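You operate a simulated robot arm through the tools that you are given. There is no shell and no other tool. Be economical: measure what you need, move in short steps, check, and stop when the job is done.

You are at the controls of a simulated robot arm. One attempt, no reset.

## Task
Turn the air on and set slide and gripper to the air card.
Fine: shut the vent valve before you open the red valve; leave the air on.

Only the result counts: the job must be done as asked and must still hold three seconds after the hand-in. Knocking over, shifting, dropping, spilling or breaking anything else fails it.

## Robot
A 7-joint arm with a two-finger parallel gripper, hanging from a carriage that runs on a gantry, over the field with the corners [-2.03, 0.881], [-2.272, -0.376], [-0.013, -0.81], [0.229, 0.447] (x, y) and turns from -354 to 333 degrees about z. Base frame: it is fixed where the carriage stands at the start and does not move with it; the origin is on the floor, on the carriage's upright axis, x ahead of it, y to its left, z up. Lengths are in m, angles in degrees, forces in N, time in s.
With the tool pointing down near the work surface it reaches from about 0.24 to 0.7 m from the robot's upright axis, wherever it stands. Its first joint turns from -143.0 to 143.0 degrees. Places, roughly: air card [0.7, -0.6, 1.2]; blue air knob [0.7, -0.5, 1]; gripper display [0.7, -0.7, 1.1]; orange air knob [0.7, -0.6, 1]; red air valve [0.8, 0, 1]; slide display [0.8, -0.5, 1.1]; yellow vent valve [0.8, 0, 0.8]. Payload 1.57 kg.
The TCP is the grasp point between the finger pads, 0.03 m short of the fingertips. In the tool frame z runs along the fingers and y along their closing line. Largest opening 0.11 m; finger width 0.024, thickness 0.012; the body of the gripper, 0.048 by 0.112 m, starts 0.078 m behind the TCP.
Orientation is told as [roll, pitch, yaw] about the base's x, y, z axes, in that order, counted from this pose: with the fingers straight down and closing along the base's y, the tool's x points along the base's -x, its y along +y and its z along -z.

## Interface
- The arm moves only by the tool step_arm. Its argument "moves" is a list of rows, each an object (a shift or turn left out is 0, a gripper value left out holds the last) with "dp": the shift along the tool's x, y, z in units of 30 mm (1.0 is 30 mm), a list of three; "rotation": the turn, a rotation vector about the tool's x, y, z in units of 6 degrees (1.0 is 6 degrees), a list of three; "fingers": the finger opening in mm, from 0 to 110. In form: [{"dp": [tx, ty, tz], "rotation": [rx, ry, rz], "fingers": fingers}, ...]. A call has 1 to 10 rows; each row shifts and turns the commanded pose from where the row before left it, along the tool's axes as they then stand. A call with a number of a shift or a turn outside -1 to 1 is refused whole. Each row takes 0.2 s and may step no farther than 0.05 m and 8.6 degrees from the row before; otherwise, or with a gripper value out of range, the whole call is refused. A pose out of reach is approached as far as the arm can. The call stops where the force on the tool passes 40 N (or 10 N more than at its start, if that is more) or the arm is blocked; 0.2 s more then pass. Each finger travels about 0.045 m/s and halts on what it meets, pressing with about 34 N; the grip force reading is that of the motor and also rises with nothing between the fingers. The clock runs only during rows and for 0.2 s after the last one: add rows that do not move to give the fingers time. The reply holds the time, the measured pose of the TCP, the force on the tool along the base axes, the opening and the grip force, in the units named above and with some noise, with the torque about the TCP (base axes, N m) and any sound that the robot's microphone picked up.
- Cameras (640 x 400 px; columns grow to the right, rows downward): "scene" is now at [0.2761, -0.0542, 1.8101]; the picture's right is [-0.65, -0.76, 0.00], its down [-0.60, 0.52, -0.61] and it looks along [0.46, -0.40, -0.80] (base axes); focal length 277 px, centre (320, 200). "wrist" rides on the gripper at [0.07, 0.016, -0.141] in the tool frame; the picture's right is [-0.23, 0.97, 0.00], its down [-0.86, -0.20, -0.48] and it looks along [-0.47, -0.11, 0.88] (tool axes); focal length 222 px, centre (320, 200). There is no depth. A picture from a camera that has moved, and an enlarged one, comes with that camera's place and axes in the base frame and with its lens. The place of the scene camera against the robot may be out by one fixed shift of up to 0.018 m in any direction.
- get_image(camera): a new picture of that camera. No time passes.
- raise_lower(by): slides the trunk up (or, below 0, down) by that many m; the arm and the scene camera ride with it, the base frame stays. It gives what a move gives, with no picture.
- roll_base(legs): drives the robot by 1 to 6 legs, each [ahead, left, turn to the left] in m, m and degrees, along the robot's own axes; the way and the turn of a leg run together, so that a leg with both is an arc; at most 1.5 m and 180 degrees a leg. The arm and the cameras ride along, it lands a little off, and it stops where it bumps. It keeps to its track: a leg is cut to what the track allows. It gives what a move gives.
- pan_tilt(pan, tilt): turns the head with the scene camera to pan (to the left, within 155 degrees either way) and tilt (down, from -29 to 69), counted from straight ahead of the robot. It gives what a move gives.
- close_up(camera, box): a new picture of the part [left, top, right, bottom] of that camera's present view, enlarged. No time passes.
- finish_job(): hands the job in; it is judged then, once.

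Work in short steps. Places have to be worked out from the pictures, the camera data and where the tool is seen: move nearer, look again, correct. Check each grasp and each placing, and mend what went wrong. You have 120 turns and 78 pictures in all, those below and enlarged ones among them. Open the gripper and draw the arm clear of the work before you hand the job in, unless the task says otherwise; then end with one line.

The tools are called after "Call:" as a command line: name --argument value ..., lists and objects as JSON in quotes. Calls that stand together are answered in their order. step_arm: Moves the arm, as the interface text tells. Its arguments: {"type":"object","properties":{"moves":{"type":"array"}},"required":["moves"]} The other tools are called the same way: raise_lower (by) slides the trunk up or down; roll_base (legs) drives the base; pan_tilt (pan, tilt) turns the head that bears the scene camera; get_image (camera) takes a picture; close_up (camera, box) takes an enlarged picture of a part of a camera's view; finish_job () hands the job in.

At the start:

```text
clock: 0.0
position: [0.7678, -0.1727, 1.1299]
tcp_rot: [0.0, 0.0, 0.1]
ft_force: [-0.1, -0.1, -0.2]
ft_torque: [0.04, 0.03, 0.05]
opening: 0.1101
grip_force: 0.1
trunk travel left (down, up): [-0.475, 0.12]
robot x, y, heading: [0.0002, -0.0025, -0.0]
head pan, tilt: [-40.8, 52.7]
```

scene: 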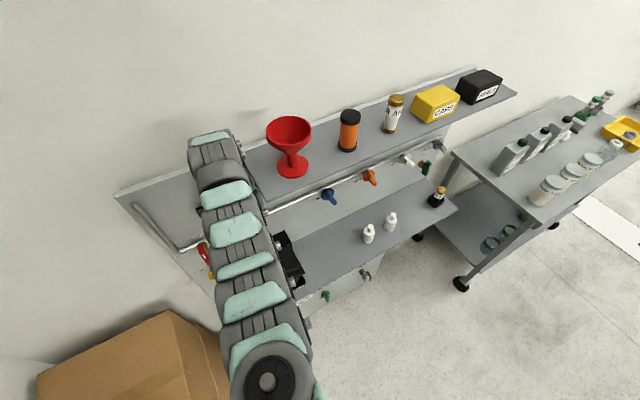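
wrist: 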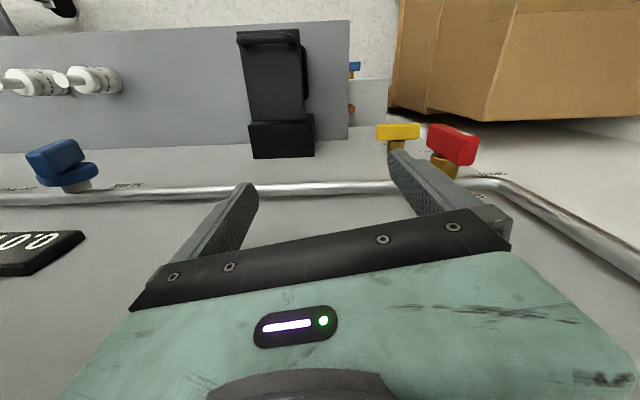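

The arm hides part of the panel, so I first look more closely at the panel with the scene camera from where it stands.

Call:
close_up --camera "scene" --box '[280, 130, 460, 240]'

Call:
pan_tilt --pan -35 --tilt 30

```text
3.56 times, centred on (370, 185) of scene
camera zoom: at [0.2761, -0.0542, 1.8101], right [-0.65, -0.76, 0.0], down [-0.6, 0.52, -0.61], along [0.46, -0.4, -0.8], focal length 983 px, centre (142, 253)
```

zoom: 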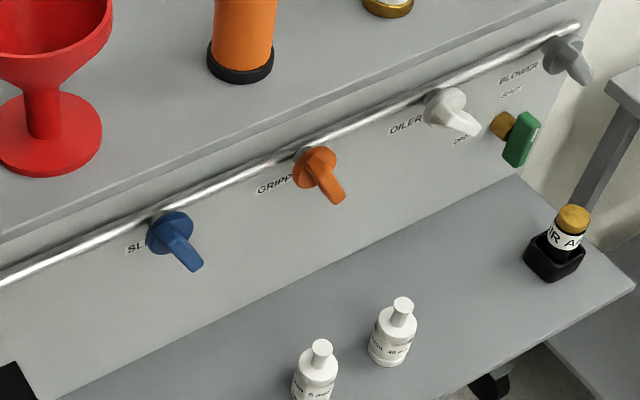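

```text
clock: 0.9
position: [0.7685, -0.1722, 1.1294]
tcp_rot: [0.0, 0.0, 0.1]
ft_force: [-0.9, -1.0, 0.2]
ft_torque: [0.04, -0.03, -0.02]
opening: 0.1099
grip_force: 0.3
trunk travel left (down, up): [-0.475, 0.12]
robot x, y, heading: [-0.0022, -0.0017, -0.0]
head pan, tilt: [-35.0, 30.0]
```

I back the carriage straight off so that the arm clears the panel and the camera sees its front.

Call:
roll_base --legs '[[-0.35, 0, 0]]'

Call:
get_image --camera "scene"

Call:
get_image --camera "wrist"

```text
clock: 3.1
position: [0.4142, -0.1727, 1.1303]
tcp_rot: [0.0, 0.0, 0.0]
ft_force: [0.3, -0.3, -0.2]
ft_torque: [-0.02, 0.03, 0.0]
opening: 0.11
grip_force: 0.1
trunk travel left (down, up): [-0.475, 0.12]
robot x, y, heading: [-0.3524, 0.0057, -0.1]
head pan, tilt: [-35.0, 30.0]
```

```text
74 pictures are left
camera scene: at [-0.0609, -0.0576, 1.8432], right [-0.57, -0.82, 0.0], down [-0.41, 0.29, -0.87], along [0.71, -0.5, -0.5], focal length 277 px, centre (320, 200)
```

scene: 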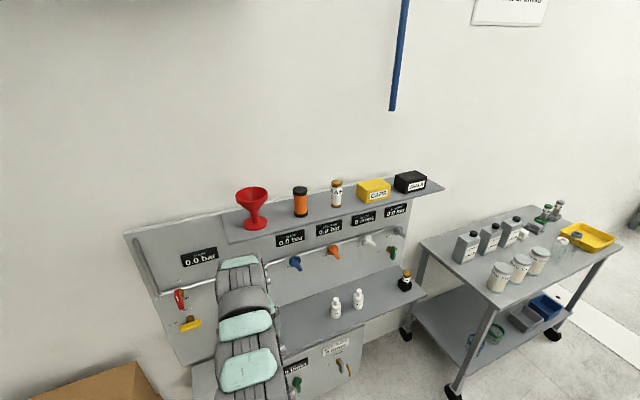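

```text
73 pictures are left
camera wrist: at [0.3433, -0.1569, 1.2722], right [0.23, 0.97, 0.0], down [0.85, -0.2, 0.48], along [0.47, -0.11, -0.88], focal length 222 px, centre (320, 200)
```

wrist: 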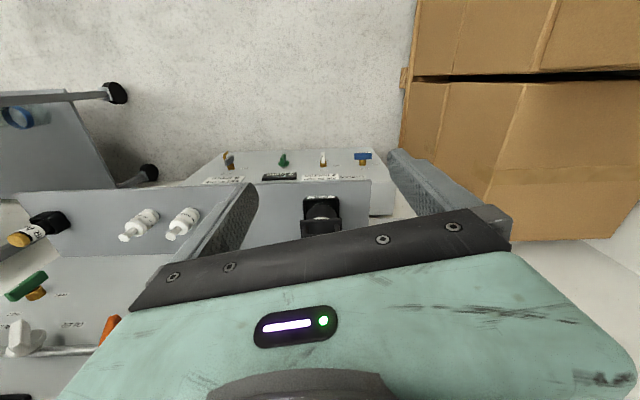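

The panel front is now visible. I enlarge the display and knob region to read it and find the card.

Call:
close_up --camera "scene" --box '[260, 180, 440, 292]'

Call:
close_up --camera "scene" --box '[120, 230, 280, 330]'

```text
3.56 times, centred on (350, 236) of scene
camera zoom: at [-0.0609, -0.0576, 1.8432], right [-0.57, -0.82, 0.0], down [-0.41, 0.29, -0.87], along [0.71, -0.5, -0.5], focal length 983 px, centre (213, 72)
```

zoom: 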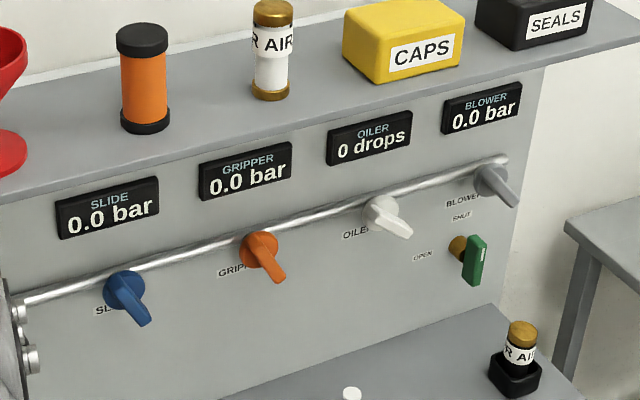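

```text
4.00 times, centred on (200, 280) of scene
camera zoom: at [-0.0609, -0.0576, 1.8432], right [-0.57, -0.82, 0.0], down [-0.41, 0.29, -0.87], along [0.71, -0.5, -0.5], focal length 1106 px, centre (800, -120)
```

zoom: 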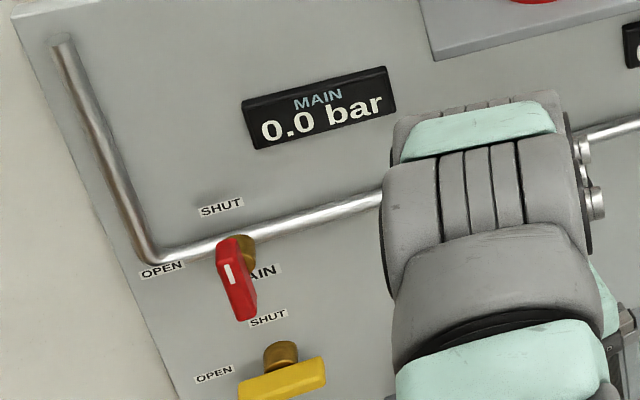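

The red valve stands at SHUT, the yellow vent stands at OPEN. I look for the air card, which should be near the shelf above the gripper display.

Call:
close_up --camera "scene" --box '[320, 170, 400, 220]'

Call:
raise_lower --by -0.3

```text
8.00 times, centred on (360, 195) of scene
camera zoom: at [-0.0609, -0.0576, 1.8432], right [-0.57, -0.82, 0.0], down [-0.41, 0.29, -0.87], along [0.71, -0.5, -0.5], focal length 2212 px, centre (0, 240)
```

zoom: 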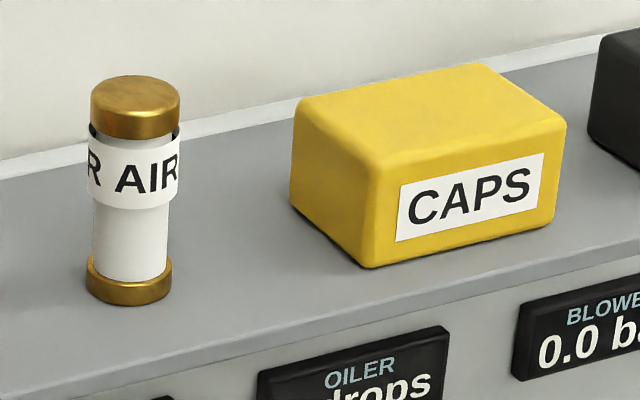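

```text
clock: 6.2
position: [0.4143, -0.1739, 0.8291]
tcp_rot: [-0.1, 0.0, 0.0]
ft_force: [-0.3, 0.0, 1.3]
ft_torque: [0.0, 0.02, 0.01]
opening: 0.1099
grip_force: 0.1
trunk travel left (down, up): [-0.175, 0.42]
robot x, y, heading: [-0.3559, 0.0023, -0.2]
head pan, tilt: [-35.0, 30.0]
```

The trunk is down by 0.3 m; I tilt the head up a little and look at the panel from lower.

Call:
pan_tilt --pan -38 --tilt 18

Call:
get_image --camera "scene"

```text
clock: 6.9
position: [0.4138, -0.1722, 0.8291]
tcp_rot: [0.0, 0.0, -0.1]
ft_force: [-0.2, -0.3, 0.3]
ft_torque: [0.04, 0.0, -0.03]
opening: 0.1101
grip_force: 0.0
trunk travel left (down, up): [-0.175, 0.42]
robot x, y, heading: [-0.3537, -0.0002, -0.2]
head pan, tilt: [-38.0, 18.0]
```

```text
69 pictures are left
camera scene: at [-0.0614, -0.0632, 1.5625], right [-0.62, -0.79, 0.0], down [-0.24, 0.19, -0.95], along [0.75, -0.59, -0.31], focal length 277 px, centre (320, 200)
```

scene: 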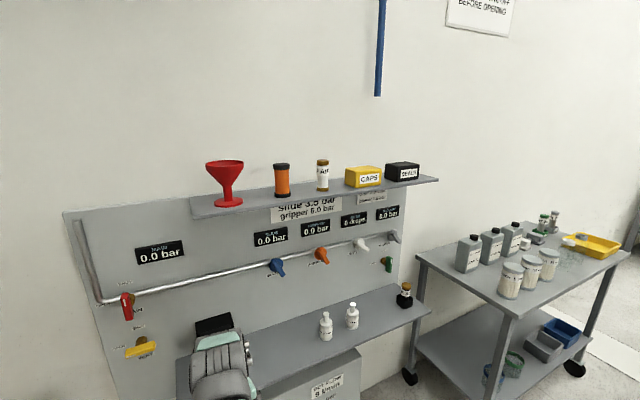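

The card shows under the shelf. I zoom in on it and on the wall notice.

Call:
raise_lower --by -0.15

Call:
close_up --camera "scene" --box '[220, 120, 420, 245]'

Call:
close_up --camera "scene" --box '[420, 0, 560, 88]'

Call:
close_up --camera "scene" --box '[40, 200, 220, 312]'

```text
clock: 8.6
position: [0.4137, -0.1729, 0.6802]
tcp_rot: [0.1, 0.0, 0.1]
ft_force: [-0.8, -0.3, 0.1]
ft_torque: [0.03, 0.01, 0.01]
opening: 0.1103
grip_force: 0.2
trunk travel left (down, up): [-0.025, 0.57]
robot x, y, heading: [-0.3517, -0.0001, -0.1]
head pan, tilt: [-38.0, 18.0]
```

```text
3.20 times, centred on (320, 182) of scene
camera zoom: at [-0.0614, -0.0632, 1.4126], right [-0.62, -0.79, 0.0], down [-0.24, 0.19, -0.95], along [0.75, -0.59, -0.31], focal length 885 px, centre (320, 256)
```

zoom: 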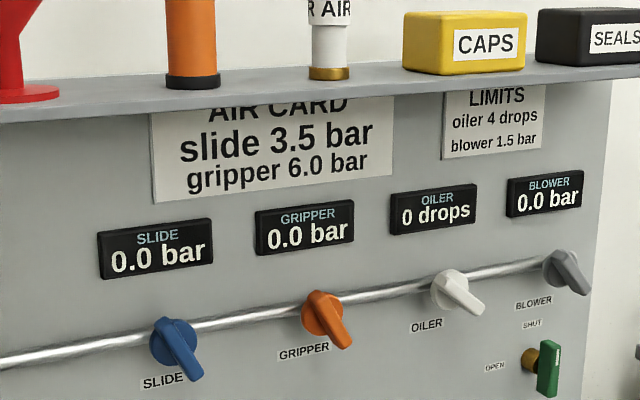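

```text
4.55 times, centred on (490, 44) of scene
camera zoom: at [-0.0614, -0.0632, 1.4126], right [-0.62, -0.79, 0.0], down [-0.24, 0.19, -0.95], along [0.75, -0.59, -0.31], focal length 1257 px, centre (-453, 909)
```

zoom: 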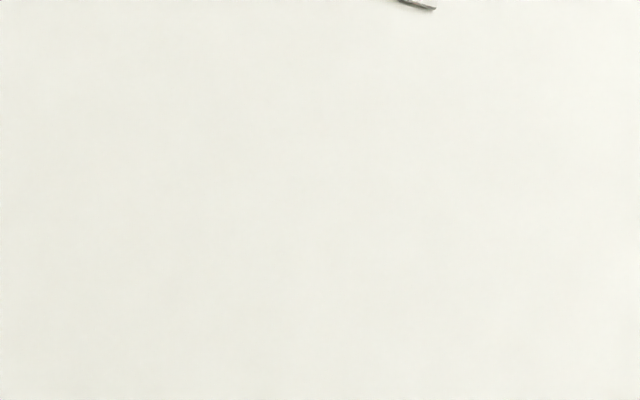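

```text
3.56 times, centred on (130, 256) of scene
camera zoom: at [-0.0614, -0.0632, 1.4126], right [-0.62, -0.79, 0.0], down [-0.24, 0.19, -0.95], along [0.75, -0.59, -0.31], focal length 983 px, centre (996, 1)
```

zoom: 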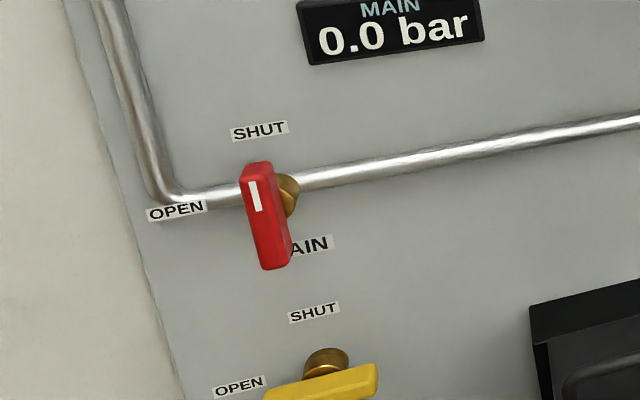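

Card: slide 3.5 bar, gripper 6.0 bar. I also read the wall notice and look at the yellow valve.

Call:
pan_tilt --pan -50 --tilt -8

Call:
close_up --camera "scene" --box '[230, 20, 550, 220]'

Call:
pan_tilt --pan -15 --tilt 30

Call:
get_image --camera "scene"

```text
clock: 9.5
position: [0.4138, -0.1722, 0.6801]
tcp_rot: [0.0, 0.0, 0.1]
ft_force: [0.0, -0.6, -0.7]
ft_torque: [0.0, -0.01, 0.0]
opening: 0.11
grip_force: 0.1
trunk travel left (down, up): [-0.025, 0.57]
robot x, y, heading: [-0.355, 0.0013, 0.1]
head pan, tilt: [-50.0, -8.0]
```

```text
2.00 times, centred on (390, 120) of scene
camera zoom: at [-0.0799, -0.0713, 1.4538], right [-0.77, -0.64, 0.0], down [0.09, -0.11, -0.99], along [0.64, -0.76, 0.14], focal length 553 px, centre (180, 360)
```

zoom: 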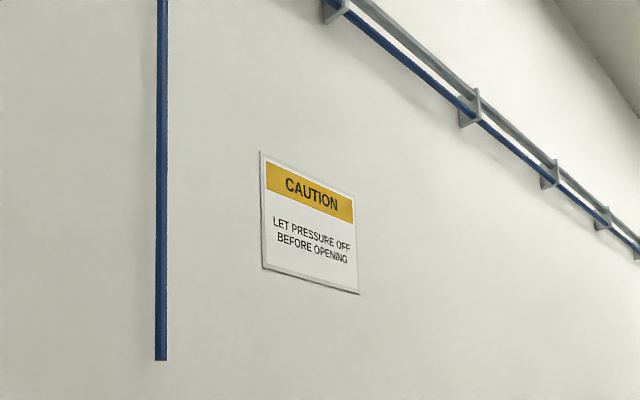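

```text
clock: 10.6
position: [0.4138, -0.1734, 0.6799]
tcp_rot: [0.0, 0.0, -0.1]
ft_force: [0.3, -0.6, 0.3]
ft_torque: [0.02, 0.0, 0.01]
opening: 0.1101
grip_force: 0.0
trunk travel left (down, up): [-0.025, 0.57]
robot x, y, heading: [-0.3557, 0.0008, -0.1]
head pan, tilt: [-15.0, 30.0]
```

```text
64 pictures are left
camera scene: at [-0.0476, -0.0292, 1.3933], right [-0.26, -0.97, 0.0], down [-0.48, 0.13, -0.87], along [0.84, -0.23, -0.5], focal length 277 px, centre (320, 200)
```

scene: 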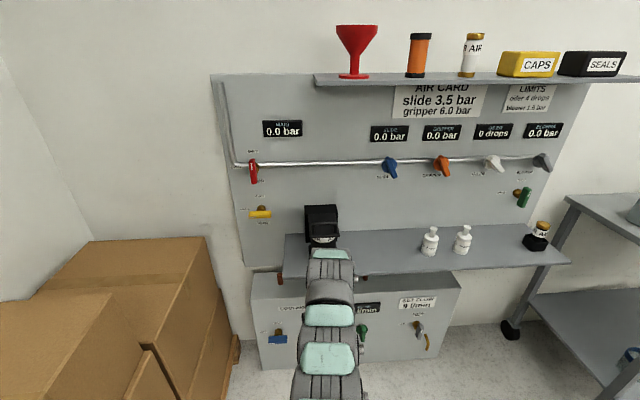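

Sign read: irrelevant hazards; the job order stands. The panel line runs about 10° off the base y axis (the track's own angle is −10.9°), so I raise the trunk, square the carriage to the panel and start pitching the tool to horizontal.

Call:
raise_lower --by 0.2

Call:
roll_base --legs '[[0, 0, -10.9]]'

Call:
step_arm --moves '[{"rotation": [0, -1, 0]}, {"rotation": [0, -1, 0]}, {"rotation": [0, -1, 0]}, {"rotation": [0, -1, 0]}, {"rotation": [0, -1, 0]}, {"rotation": [0, -1, 0]}, {"rotation": [0, -1, 0]}, {"rotation": [0, -1, 0]}]'

Call:
step_arm --moves '[{"rotation": [0, -1, 0]}, {"rotation": [0, -1, 0]}, {"rotation": [0, -1, 0]}, {"rotation": [0, -1, 0]}, {"rotation": [0, -1, 0]}, {"rotation": [0, -1, 0]}, {"rotation": [0, -1, 0]}, {}]'

Call:
get_image --camera "wrist"

Call:
get_image --camera "scene"

```text
clock: 12.8
position: [0.4138, -0.1728, 0.879]
tcp_rot: [0.1, 0.0, 0.1]
ft_force: [-0.1, 0.0, 0.5]
ft_torque: [0.0, 0.0, 0.01]
opening: 0.1101
grip_force: 0.1
trunk travel left (down, up): [-0.225, 0.37]
robot x, y, heading: [-0.3538, 0.0051, -0.1]
head pan, tilt: [-15.0, 30.0]
```

```text
clock: 13.9
position: [0.3663, -0.3171, 0.8822]
tcp_rot: [-0.1, 0.0, -11.0]
ft_force: [-0.2, 0.2, -0.2]
ft_torque: [0.0, 0.02, 0.01]
opening: 0.11
grip_force: 0.0
trunk travel left (down, up): [-0.225, 0.37]
robot x, y, heading: [-0.3539, -0.0001, -11.1]
head pan, tilt: [-15.0, 30.0]
```

```text
clock: 15.7
position: [0.3678, -0.3173, 0.8805]
tcp_rot: [0.0, -48.2, -10.9]
ft_force: [0.6, 0.0, 0.5]
ft_torque: [0.05, 0.02, 0.02]
opening: 0.1102
grip_force: 0.0
trunk travel left (down, up): [-0.225, 0.37]
robot x, y, heading: [-0.3521, -0.0005, -11.2]
head pan, tilt: [-15.0, 30.0]
```

```text
clock: 17.5
position: [0.3664, -0.3162, 0.8807]
tcp_rot: [-173.0, -89.9, 161.9]
ft_force: [-0.2, -0.3, -0.7]
ft_torque: [-0.02, -0.01, 0.0]
opening: 0.1099
grip_force: 0.0
trunk travel left (down, up): [-0.225, 0.37]
robot x, y, heading: [-0.3541, -0.0037, -11.1]
head pan, tilt: [-15.0, 30.0]
```

```text
63 pictures are left
camera wrist: at [0.2304, -0.2737, 0.8113], right [0.19, 0.96, 0.23], down [-0.51, -0.1, 0.85], along [0.84, -0.28, 0.47], focal length 222 px, centre (320, 200)
```

wrist: 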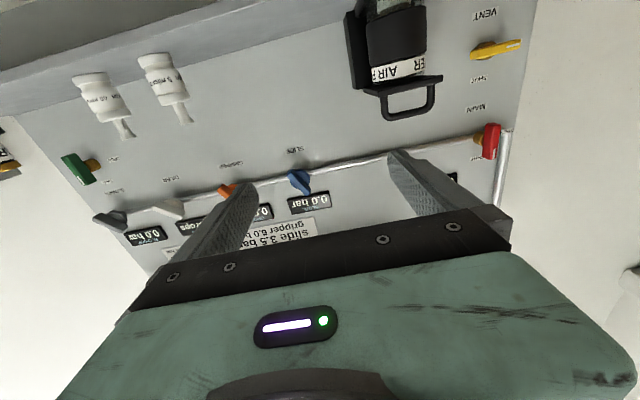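

```text
62 pictures are left
camera scene: at [-0.0578, -0.0874, 1.5932], right [-0.44, -0.9, 0.0], down [-0.45, 0.22, -0.87], along [0.78, -0.38, -0.5], focal length 277 px, centre (320, 200)
```

scene: 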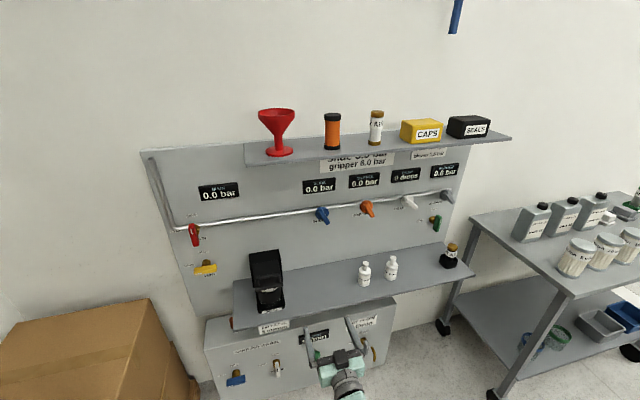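

From both views I triangulate yellow at about (0.835, −0.03, 0.845) and red at about (0.81, −0.03, 1.025). I drive to about 0.25 m in front of the yellow valve and turn the gripper so it can close vertically on the horizontal yellow handle.

Call:
roll_base --legs '[[0.15, 0.369, 0]]'

Call:
step_arm --moves '[{"rotation": [0, 0, -1]}, {"rotation": [0, 0, -1]}, {"rotation": [0, 0, -1]}, {"rotation": [0, 0, -1]}, {"rotation": [0, 0, -1]}, {"rotation": [0, 0, -1]}, {"rotation": [0, 0, -1]}, {"rotation": [0, 0, -1]}]'

Call:
step_arm --moves '[{"rotation": [0, 0, -1]}, {"rotation": [0, 0, -1]}, {"rotation": [0, 0, -1]}, {"rotation": [0, 0, -1]}, {"rotation": [0, 0, -1]}, {"rotation": [0, 0, -1]}, {"rotation": [0, 0, -1]}, {"fingers": 60}, {}, {}]'

Call:
get_image --camera "wrist"

Call:
get_image --camera "scene"

```text
clock: 20.1
position: [0.5762, 0.0145, 0.8802]
tcp_rot: [-76.2, -89.5, 65.4]
ft_force: [0.0, 0.1, 0.2]
ft_torque: [0.01, 0.01, -0.03]
opening: 0.11
grip_force: 0.1
trunk travel left (down, up): [-0.225, 0.37]
robot x, y, heading: [-0.1377, 0.3362, -11.1]
head pan, tilt: [-15.0, 30.0]
stopped in leg 1: the robot was blocked; the commanded pose is now the measured one
```

```text
clock: 22.1
position: [0.5675, -0.0029, 0.8789]
tcp_rot: [-89.5, -40.6, 78.6]
ft_force: [-0.1, 0.2, 0.5]
ft_torque: [0.02, -0.02, 0.0]
opening: 0.1099
grip_force: 0.0
trunk travel left (down, up): [-0.225, 0.37]
robot x, y, heading: [-0.143, 0.3367, -10.9]
head pan, tilt: [-15.0, 30.0]
stopped in row 8: the arm was blocked; the commanded pose is now the measured one
```

```text
clock: 24.3
position: [0.5726, 0.0043, 0.8864]
tcp_rot: [-89.8, 1.1, 79.0]
ft_force: [0.0, 0.5, 0.7]
ft_torque: [0.02, 0.0, -0.01]
opening: 0.06
grip_force: 0.1
trunk travel left (down, up): [-0.225, 0.37]
robot x, y, heading: [-0.1449, 0.3352, -10.8]
head pan, tilt: [-15.0, 30.0]
```

```text
61 pictures are left
camera wrist: at [0.4197, -0.0378, 0.8721], right [0.04, 0.21, -0.98], down [-0.31, 0.93, 0.19], along [0.95, 0.29, 0.1], focal length 222 px, centre (320, 200)
```

wrist: 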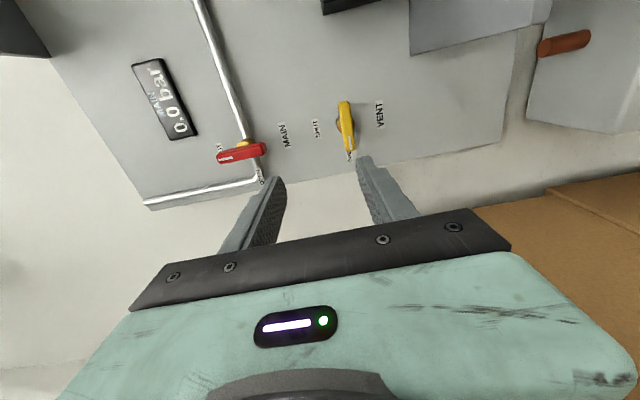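

```text
60 pictures are left
camera scene: at [0.1521, 0.2418, 1.5991], right [-0.44, -0.9, 0.01], down [-0.46, 0.21, -0.87], along [0.78, -0.38, -0.5], focal length 277 px, centre (320, 200)
```

scene: 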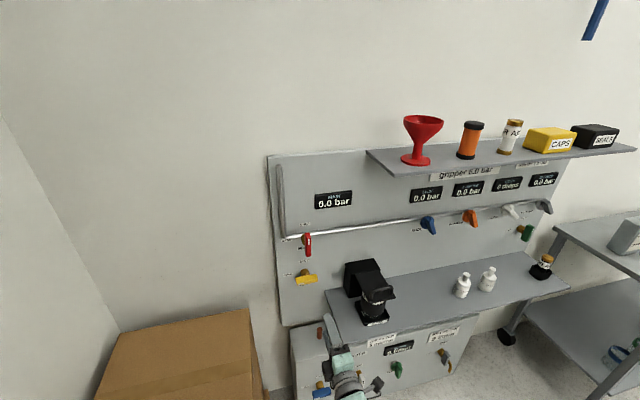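

The drive and a turn were both blocked by something, probably the carton to the left. I look down at the arm before moving any more.

Call:
pan_tilt --pan 5 --tilt 65

Call:
get_image --camera "scene"

```text
clock: 25.3
position: [0.5736, 0.006, 0.8853]
tcp_rot: [-89.7, 1.0, 79.1]
ft_force: [0.0, 0.1, 0.4]
ft_torque: [0.0, 0.03, 0.0]
opening: 0.0599
grip_force: 0.0
trunk travel left (down, up): [-0.225, 0.37]
robot x, y, heading: [-0.1412, 0.3341, -10.8]
head pan, tilt: [5.0, 65.0]
```

```text
59 pictures are left
camera scene: at [0.131, 0.2746, 1.5512], right [-0.1, -0.99, 0.01], down [-0.9, 0.09, -0.42], along [0.42, -0.05, -0.91], focal length 277 px, centre (320, 200)
```

scene: 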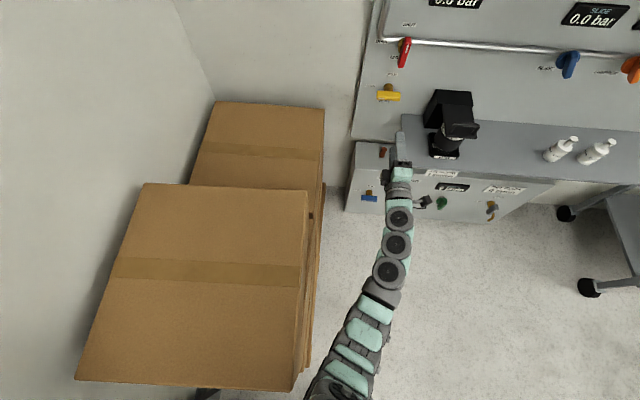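

The upper arm stands close to the carton stack, so that was the block. I shift the carriage right, away from the cartons, and will bring the tool over with the arm instead.

Call:
roll_base --legs '[[0, -0.18, 0]]'

Call:
get_image --camera "scene"

```text
clock: 26.8
position: [0.5473, -0.153, 0.8795]
tcp_rot: [-90.0, 0.3, 79.0]
ft_force: [-0.2, 0.8, 0.7]
ft_torque: [0.0, 0.02, -0.04]
opening: 0.0601
grip_force: 0.1
trunk travel left (down, up): [-0.225, 0.37]
robot x, y, heading: [-0.177, 0.1607, -11.0]
head pan, tilt: [5.0, 65.0]
```

```text
58 pictures are left
camera scene: at [0.1019, 0.1093, 1.5454], right [-0.1, -0.99, 0.0], down [-0.9, 0.09, -0.42], along [0.42, -0.04, -0.91], focal length 277 px, centre (320, 200)
```

scene: 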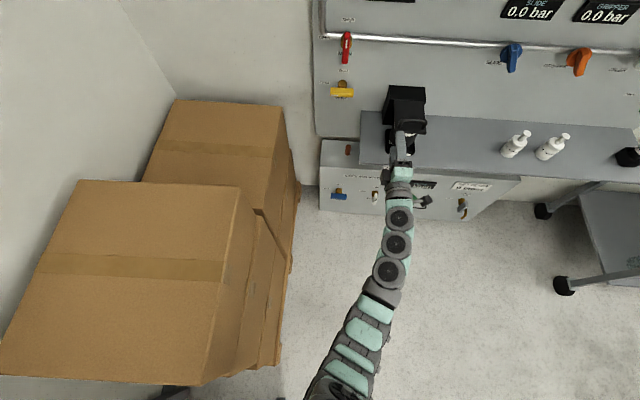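

Cartons look undisturbed. The tool is 0.175 m to the right of the yellow valve's axis and 0.035 m high, so I move it left and down with the arm.

Call:
step_arm --moves '[{"dp": [-0.97, 0.19, 0]}, {"dp": [-0.97, 0.19, 0]}, {"dp": [-0.97, 0.19, 0]}, {"dp": [-0.97, 0.19, 0]}, {"dp": [-0.97, 0.19, 0]}, {"dp": [-0.97, 0.19, 0]}, {}]'

Call:
get_image --camera "wrist"

Call:
get_image --camera "scene"

```text
clock: 28.4
position: [0.5785, 0.019, 0.8459]
tcp_rot: [-90.0, 0.4, 78.9]
ft_force: [0.4, 0.0, -0.2]
ft_torque: [0.0, 0.01, -0.02]
opening: 0.06
grip_force: 0.1
trunk travel left (down, up): [-0.225, 0.37]
robot x, y, heading: [-0.1757, 0.1631, -10.7]
head pan, tilt: [5.0, 65.0]
```

```text
57 pictures are left
camera wrist: at [0.4267, -0.0228, 0.8306], right [0.04, 0.22, -0.97], down [-0.31, 0.93, 0.2], along [0.95, 0.29, 0.11], focal length 222 px, centre (320, 200)
```

wrist: 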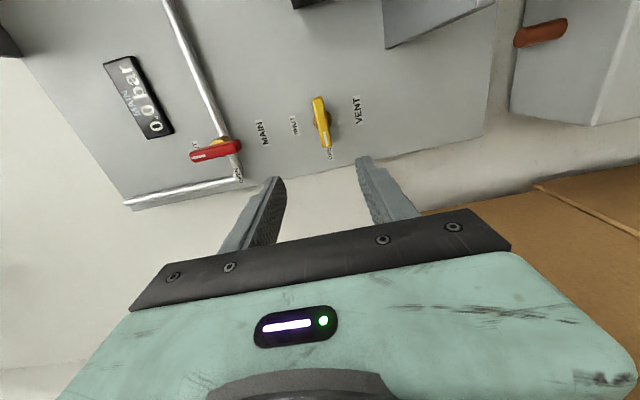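

```text
56 pictures are left
camera scene: at [0.1019, 0.1094, 1.5456], right [-0.1, -0.99, 0.0], down [-0.9, 0.09, -0.42], along [0.42, -0.04, -0.91], focal length 277 px, centre (320, 200)
```

scene: 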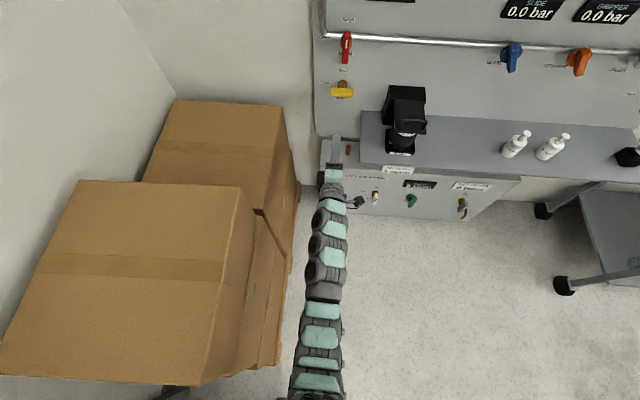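

The two views agree: yellow handle centre at (0.832, −0.036, 0.845), 0.26 m ahead and 6 mm to the right of the tool. I advance 0.15 m and look again.

Call:
step_arm --moves '[{"dp": [0.2, 0, 1]}, {"dp": [0, 0, 1]}, {"dp": [0, 0, 1]}, {"dp": [0, 0, 1]}, {"dp": [0, 0, 1]}, {}]'

Call:
get_image --camera "wrist"

Call:
close_up --camera "scene" --box '[290, 10, 450, 110]'

```text
clock: 29.8
position: [0.7259, -0.0161, 0.843]
tcp_rot: [-90.1, 0.4, 79.1]
ft_force: [-0.1, -0.2, 0.5]
ft_torque: [-0.03, 0.0, 0.01]
opening: 0.0599
grip_force: 0.0
trunk travel left (down, up): [-0.225, 0.37]
robot x, y, heading: [-0.1772, 0.1653, -11.2]
head pan, tilt: [5.0, 65.0]
```

```text
55 pictures are left
camera wrist: at [0.573, -0.0578, 0.8285], right [0.04, 0.22, -0.98], down [-0.31, 0.93, 0.19], along [0.95, 0.29, 0.11], focal length 222 px, centre (320, 200)
```

wrist: 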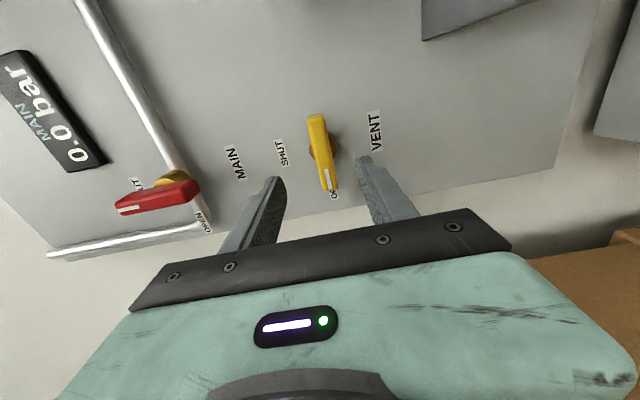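

```text
4.00 times, centred on (370, 60) of scene
camera zoom: at [0.1018, 0.1094, 1.5455], right [-0.1, -0.99, 0.0], down [-0.9, 0.09, -0.42], along [0.42, -0.04, -0.91], focal length 1106 px, centre (120, 760)
```

zoom: 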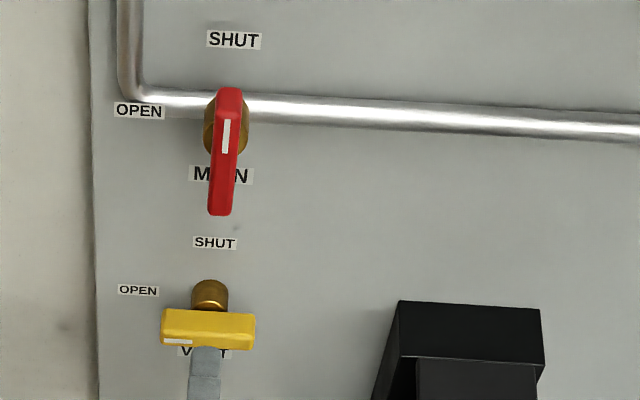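

Handle lies right between the fingers; mark is at OPEN. I advance 0.085 m so that the fingertips just pass the bar.

Call:
step_arm --moves '[{"dp": [0, 0, 1]}, {"dp": [0, 0, 1]}, {"dp": [0, 0, 0.8]}, {}]'

Call:
get_image --camera "wrist"

Call:
close_up --camera "scene" --box '[290, 40, 418, 120]'

```text
clock: 30.8
position: [0.7676, -0.0237, 0.8522]
tcp_rot: [-90.1, 0.3, 78.9]
ft_force: [0.3, 0.2, 0.0]
ft_torque: [0.02, 0.0, 0.04]
opening: 0.0597
grip_force: 0.0
out of reach, approached as far as the arm can: row 2, 3
trunk travel left (down, up): [-0.225, 0.37]
robot x, y, heading: [-0.1764, 0.1617, -10.9]
head pan, tilt: [5.0, 65.0]
```

```text
53 pictures are left
camera wrist: at [0.6145, -0.0662, 0.8369], right [0.04, 0.22, -0.98], down [-0.31, 0.93, 0.19], along [0.95, 0.29, 0.11], focal length 222 px, centre (320, 200)
```

wrist: 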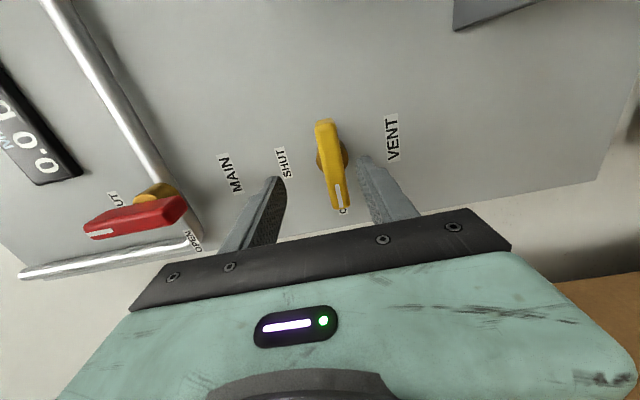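

```text
5.00 times, centred on (354, 80) of scene
camera zoom: at [0.1022, 0.1093, 1.5457], right [-0.1, -0.99, 0.0], down [-0.9, 0.09, -0.42], along [0.42, -0.04, -0.91], focal length 1383 px, centre (150, 800)
```

zoom: 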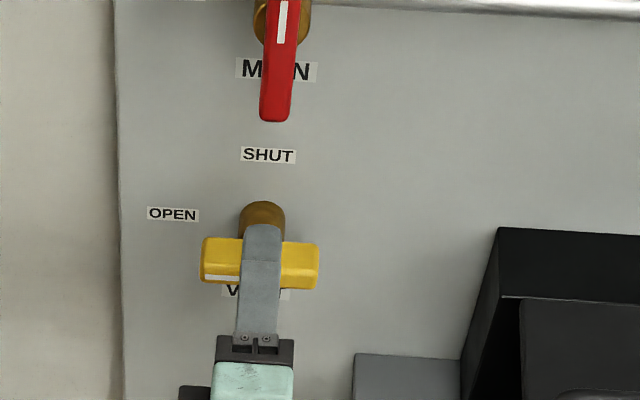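

The arm is at the end of its reach, so I draw it back and bring the carriage nearer instead.

Call:
step_arm --moves '[{"dp": [0, 0, -1]}, {"dp": [0, 0, -1]}, {"dp": [0, 0, -1]}, {"dp": [0, 0, -1]}, {"dp": [0, 0, -1]}, {"dp": [0, 0, -1]}, {"dp": [0, 0, -1]}, {}]'

Call:
roll_base --legs '[[0.15, 0, 0]]'

Call:
get_image --camera "scene"

Call:
get_image --camera "wrist"

```text
clock: 32.6
position: [0.5728, 0.0154, 0.8434]
tcp_rot: [-90.0, 0.3, 79.0]
ft_force: [-0.6, -0.1, -0.6]
ft_torque: [-0.03, -0.01, 0.03]
opening: 0.0601
grip_force: 0.1
out of reach, approached as far as the arm can: row 7
trunk travel left (down, up): [-0.225, 0.37]
robot x, y, heading: [-0.1742, 0.1616, -10.8]
head pan, tilt: [5.0, 65.0]
```

```text
clock: 34.0
position: [0.7197, -0.0128, 0.8428]
tcp_rot: [-90.1, 0.3, 79.0]
ft_force: [-0.5, -0.7, 0.5]
ft_torque: [0.0, 0.04, -0.01]
opening: 0.0597
grip_force: 0.0
trunk travel left (down, up): [-0.225, 0.37]
robot x, y, heading: [-0.0272, 0.1353, -10.6]
head pan, tilt: [5.0, 65.0]
```

```text
51 pictures are left
camera scene: at [0.247, 0.0816, 1.5456], right [-0.1, -0.99, 0.0], down [-0.9, 0.09, -0.42], along [0.42, -0.04, -0.91], focal length 277 px, centre (320, 200)
```

scene: 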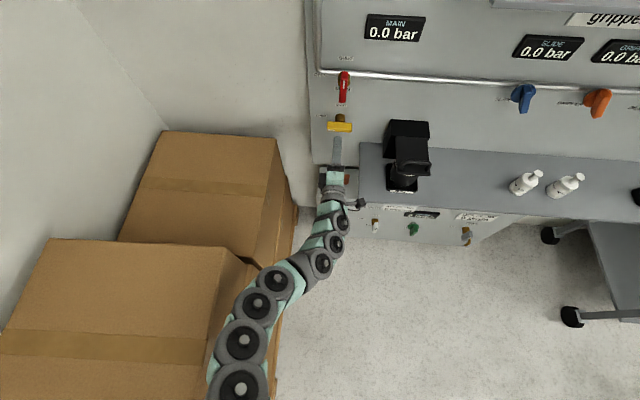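

```text
50 pictures are left
camera wrist: at [0.5669, -0.0541, 0.8281], right [0.04, 0.22, -0.98], down [-0.31, 0.93, 0.19], along [0.95, 0.29, 0.11], focal length 222 px, centre (320, 200)
```

wrist: 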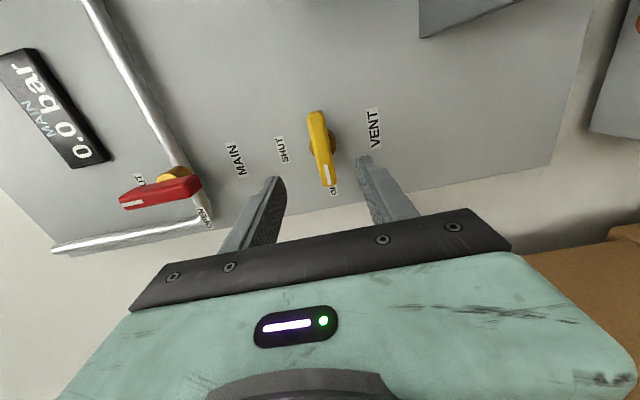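

The elbow now swings out over the carton side. I shift the carriage right in small steps while the arm keeps the tool in front of the valve.

Call:
roll_base --legs '[[0, -0.05, 0]]'

Call:
step_arm --moves '[{"dp": [-0.85, 0, 0.3]}, {"dp": [-0.85, 0, 0.3]}, {}]'

Call:
roll_base --legs '[[0, -0.05, 0]]'

Call:
step_arm --moves '[{"dp": [-0.85, 0, 0.2]}, {"dp": [-0.85, 0, 0.2]}, {}]'

Call:
get_image --camera "scene"

Call:
get_image --camera "wrist"

```text
clock: 34.9
position: [0.7101, -0.0608, 0.8438]
tcp_rot: [-90.2, 0.3, 79.1]
ft_force: [0.3, 0.2, 0.3]
ft_torque: [0.02, -0.01, 0.01]
opening: 0.0598
grip_force: 0.1
trunk travel left (down, up): [-0.225, 0.37]
robot x, y, heading: [-0.0358, 0.0853, -10.9]
head pan, tilt: [5.0, 65.0]
```

```text
clock: 35.7
position: [0.7389, -0.0129, 0.8442]
tcp_rot: [-90.0, 0.4, 79.0]
ft_force: [0.6, 0.3, 0.6]
ft_torque: [0.03, -0.02, -0.02]
opening: 0.0599
grip_force: 0.0
trunk travel left (down, up): [-0.225, 0.37]
robot x, y, heading: [-0.042, 0.0878, -10.7]
head pan, tilt: [5.0, 65.0]
```

```text
clock: 36.6
position: [0.7286, -0.0633, 0.844]
tcp_rot: [-90.1, 0.3, 79.0]
ft_force: [0.0, -0.3, 0.1]
ft_torque: [0.0, -0.03, 0.01]
opening: 0.0601
grip_force: 0.1
trunk travel left (down, up): [-0.225, 0.37]
robot x, y, heading: [-0.049, 0.0379, -10.6]
head pan, tilt: [5.0, 65.0]
```

```text
clock: 37.4
position: [0.7495, -0.016, 0.8431]
tcp_rot: [-90.2, 0.3, 79.0]
ft_force: [0.9, -0.2, 0.0]
ft_torque: [-0.01, -0.02, -0.01]
opening: 0.06
grip_force: 0.1
trunk travel left (down, up): [-0.225, 0.37]
robot x, y, heading: [-0.0495, 0.0392, -10.9]
head pan, tilt: [5.0, 65.0]
```

```text
49 pictures are left
camera scene: at [0.2279, -0.0171, 1.5456], right [-0.1, -0.99, 0.0], down [-0.9, 0.09, -0.42], along [0.42, -0.04, -0.91], focal length 277 px, centre (320, 200)
```

scene: 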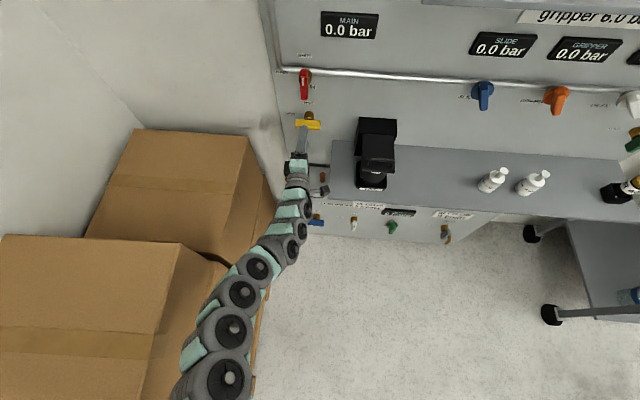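

```text
48 pictures are left
camera wrist: at [0.5969, -0.0572, 0.8283], right [0.04, 0.22, -0.98], down [-0.31, 0.93, 0.19], along [0.95, 0.29, 0.11], focal length 222 px, centre (320, 200)
```

wrist: 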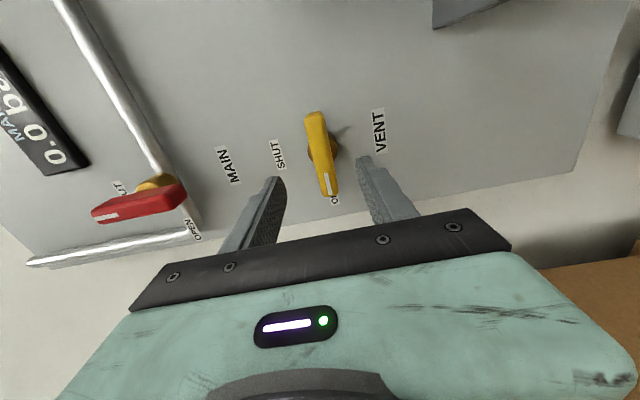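

The handle centre is 0.085 m ahead, 3 mm right. I advance 0.065 m and check the finger position.

Call:
step_arm --moves '[{"dp": [0.1, -0.05, 1]}, {"dp": [0, 0, 1]}, {"dp": [0, 0, 0.2]}, {}]'

Call:
get_image --camera "wrist"

Call:
close_up --camera "scene" --box '[260, 70, 372, 140]'

```text
clock: 38.4
position: [0.8138, -0.032, 0.846]
tcp_rot: [-90.0, 0.4, 79.1]
ft_force: [-0.5, 0.1, -0.2]
ft_torque: [0.02, -0.02, 0.02]
opening: 0.0599
grip_force: 0.0
trunk travel left (down, up): [-0.225, 0.37]
robot x, y, heading: [-0.0475, 0.0335, -11.0]
head pan, tilt: [5.0, 65.0]
```

```text
47 pictures are left
camera wrist: at [0.6608, -0.0736, 0.8299], right [0.04, 0.22, -0.98], down [-0.31, 0.93, 0.19], along [0.95, 0.29, 0.11], focal length 222 px, centre (320, 200)
```

wrist: 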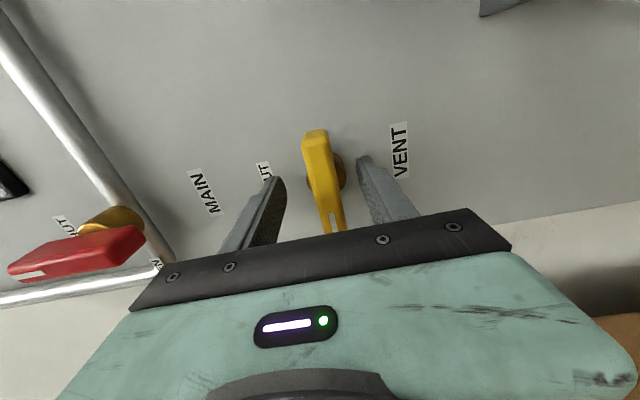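

```text
5.71 times, centred on (316, 105) of scene
camera zoom: at [0.2279, -0.017, 1.5455], right [-0.1, -0.99, 0.0], down [-0.9, 0.09, -0.42], along [0.42, -0.04, -0.91], focal length 1580 px, centre (343, 743)
```

zoom: 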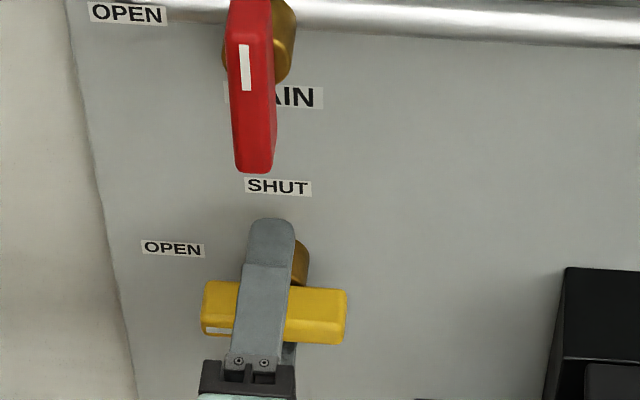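

The fingers straddle the bar. I shift 3 mm right to be coaxial and close on the handle.

Call:
step_arm --moves '[{"dp": [0.1, 0, 0]}, {"fingers": 0}, {}, {}, {}, {}, {}]'

Call:
close_up --camera "scene" --box '[260, 70, 372, 140]'

```text
clock: 39.7
position: [0.8133, -0.0338, 0.8397]
tcp_rot: [-89.3, 0.5, 78.9]
ft_force: [0.7, -0.8, -4.9]
ft_torque: [0.36, -0.88, 0.21]
opening: 0.0182
grip_force: 33.2
trunk travel left (down, up): [-0.225, 0.37]
robot x, y, heading: [-0.0492, 0.0396, -11.0]
head pan, tilt: [5.0, 65.0]
stopped in row 6: the force on the tool passed its limit at 42 N (the readings are from after the stop); the commanded pose is now the measured one
```

```text
5.71 times, centred on (316, 105) of scene
camera zoom: at [0.228, -0.0171, 1.5459], right [-0.1, -0.99, 0.0], down [-0.9, 0.09, -0.42], along [0.42, -0.04, -0.91], focal length 1580 px, centre (343, 743)
```

zoom: 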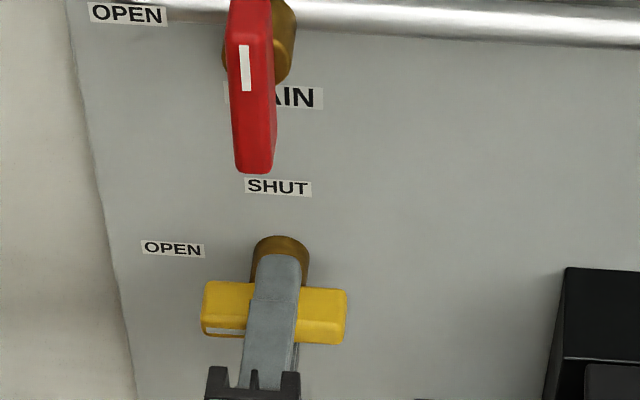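

The handle is held (18 mm wide) with the tool settled at its centre height. I start turning clockwise (towards SHUT) by 30°.

Call:
step_arm --moves '[{"rotation": [0, 0, 0.8]}, {"rotation": [0, 0, 0.8]}, {"rotation": [0, 0, 0.8]}, {"rotation": [0, 0, 0.8]}, {"rotation": [0, 0, 0.8]}, {"rotation": [0, 0, 0.8]}]'

Call:
close_up --camera "scene" --box '[260, 70, 372, 140]'

```text
clock: 41.3
position: [0.812, -0.0331, 0.8395]
tcp_rot: [-89.2, -28.5, 78.5]
ft_force: [3.5, -1.6, -7.8]
ft_torque: [-0.19, -0.91, 0.16]
opening: 0.0181
grip_force: 32.7
trunk travel left (down, up): [-0.225, 0.37]
robot x, y, heading: [-0.0502, 0.0378, -10.6]
head pan, tilt: [5.0, 65.0]
stopped in row 6: the force on the tool passed its limit at 41 N (the readings are from after the stop); the commanded pose is now the measured one
```

```text
5.71 times, centred on (316, 105) of scene
camera zoom: at [0.2283, -0.0171, 1.5461], right [-0.1, -0.99, 0.0], down [-0.9, 0.09, -0.42], along [0.42, -0.04, -0.91], focal length 1580 px, centre (343, 743)
```

zoom: 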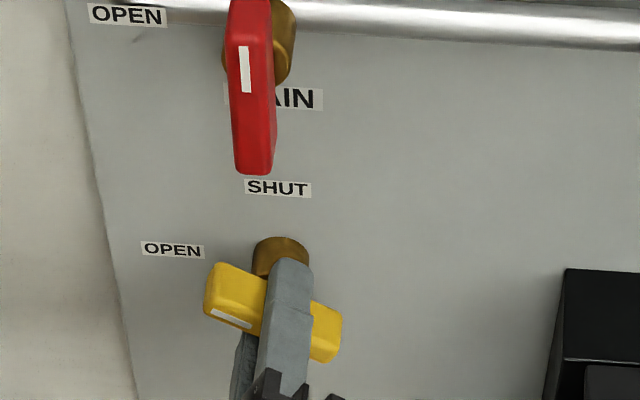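

It turns the right way. I go on in the same manner.

Call:
step_arm --moves '[{"rotation": [0, 0, 0.8]}, {"rotation": [0, 0, 0.8]}, {"rotation": [0, 0, 0.8]}, {"rotation": [0, 0, 0.8]}, {"rotation": [0, 0, 0.8]}, {"rotation": [0, 0, 0.8]}]'

Call:
step_arm --moves '[{"rotation": [0, 0, 0.8]}, {"rotation": [0, 0, 0.8]}, {"rotation": [0, 0, 0.8]}, {"rotation": [0, 0, 0.8]}, {"rotation": [0, 0, 0.8]}, {"rotation": [0, 0, 0.8]}]'

Call:
close_up --camera "scene" --box '[260, 70, 372, 140]'

```text
clock: 42.7
position: [0.8125, -0.0335, 0.8388]
tcp_rot: [-88.5, -57.3, 77.8]
ft_force: [15.2, 1.5, -28.0]
ft_torque: [-0.17, -0.66, -0.48]
opening: 0.0181
grip_force: 32.6
trunk travel left (down, up): [-0.225, 0.37]
robot x, y, heading: [-0.0505, 0.0368, -10.9]
head pan, tilt: [5.0, 65.0]
```

```text
clock: 44.1
position: [0.8115, -0.0318, 0.8396]
tcp_rot: [-80.2, -86.1, 69.3]
ft_force: [7.5, 5.5, -19.1]
ft_torque: [0.2, 0.88, -0.01]
opening: 0.0179
grip_force: 32.9
trunk travel left (down, up): [-0.225, 0.37]
robot x, y, heading: [-0.0516, 0.0356, -10.8]
head pan, tilt: [5.0, 65.0]
```

```text
5.71 times, centred on (316, 105) of scene
camera zoom: at [0.2277, -0.0162, 1.5454], right [-0.1, -0.99, 0.0], down [-0.9, 0.09, -0.42], along [0.42, -0.04, -0.91], focal length 1580 px, centre (343, 743)
```

zoom: 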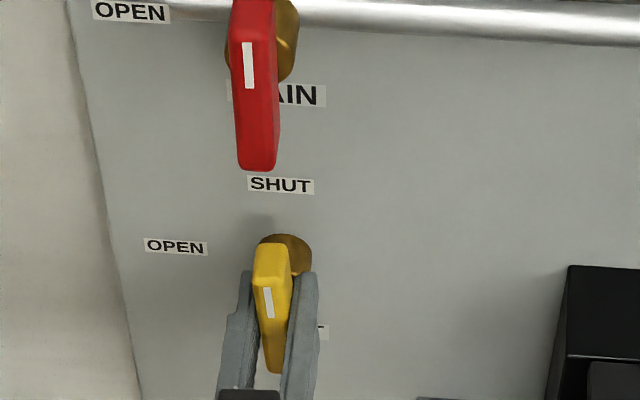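

The yellow mark points to SHUT, about 4° short of the full quarter by the readings. I turn those last degrees, then open the fingers.

Call:
step_arm --moves '[{"rotation": [0, 0, 0.5]}, {"rotation": [0, 0, 0.5]}, {}]'

Call:
step_arm --moves '[{"fingers": 60}, {}, {}, {}]'

Call:
close_up --camera "scene" --box '[260, 70, 372, 140]'

```text
clock: 44.9
position: [0.8113, -0.032, 0.8393]
tcp_rot: [73.4, -87.8, -84.3]
ft_force: [7.6, 6.5, -14.6]
ft_torque: [-0.94, 0.05, 0.2]
opening: 0.0184
grip_force: 32.9
trunk travel left (down, up): [-0.225, 0.37]
robot x, y, heading: [-0.0509, 0.0357, -11.1]
head pan, tilt: [5.0, 65.0]
```

```text
clock: 45.9
position: [0.8123, -0.0337, 0.8396]
tcp_rot: [73.3, -87.8, -84.4]
ft_force: [0.4, 0.4, 0.8]
ft_torque: [0.0, 0.01, 0.0]
opening: 0.0598
grip_force: 0.0
trunk travel left (down, up): [-0.225, 0.37]
robot x, y, heading: [-0.0474, 0.0379, -10.4]
head pan, tilt: [5.0, 65.0]
```

```text
5.71 times, centred on (316, 105) of scene
camera zoom: at [0.2283, -0.017, 1.5456], right [-0.1, -0.99, 0.0], down [-0.9, 0.09, -0.42], along [0.42, -0.04, -0.91], focal length 1580 px, centre (343, 743)
```

zoom: 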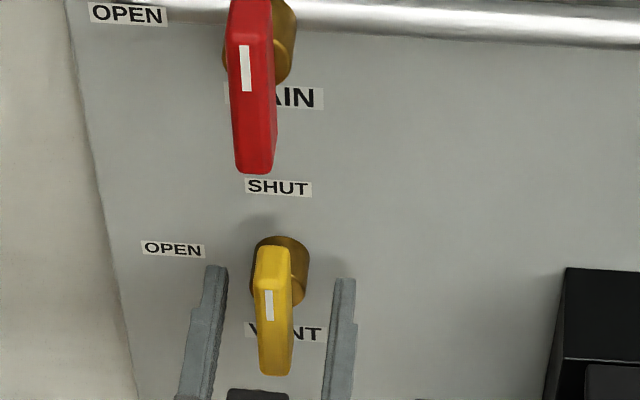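

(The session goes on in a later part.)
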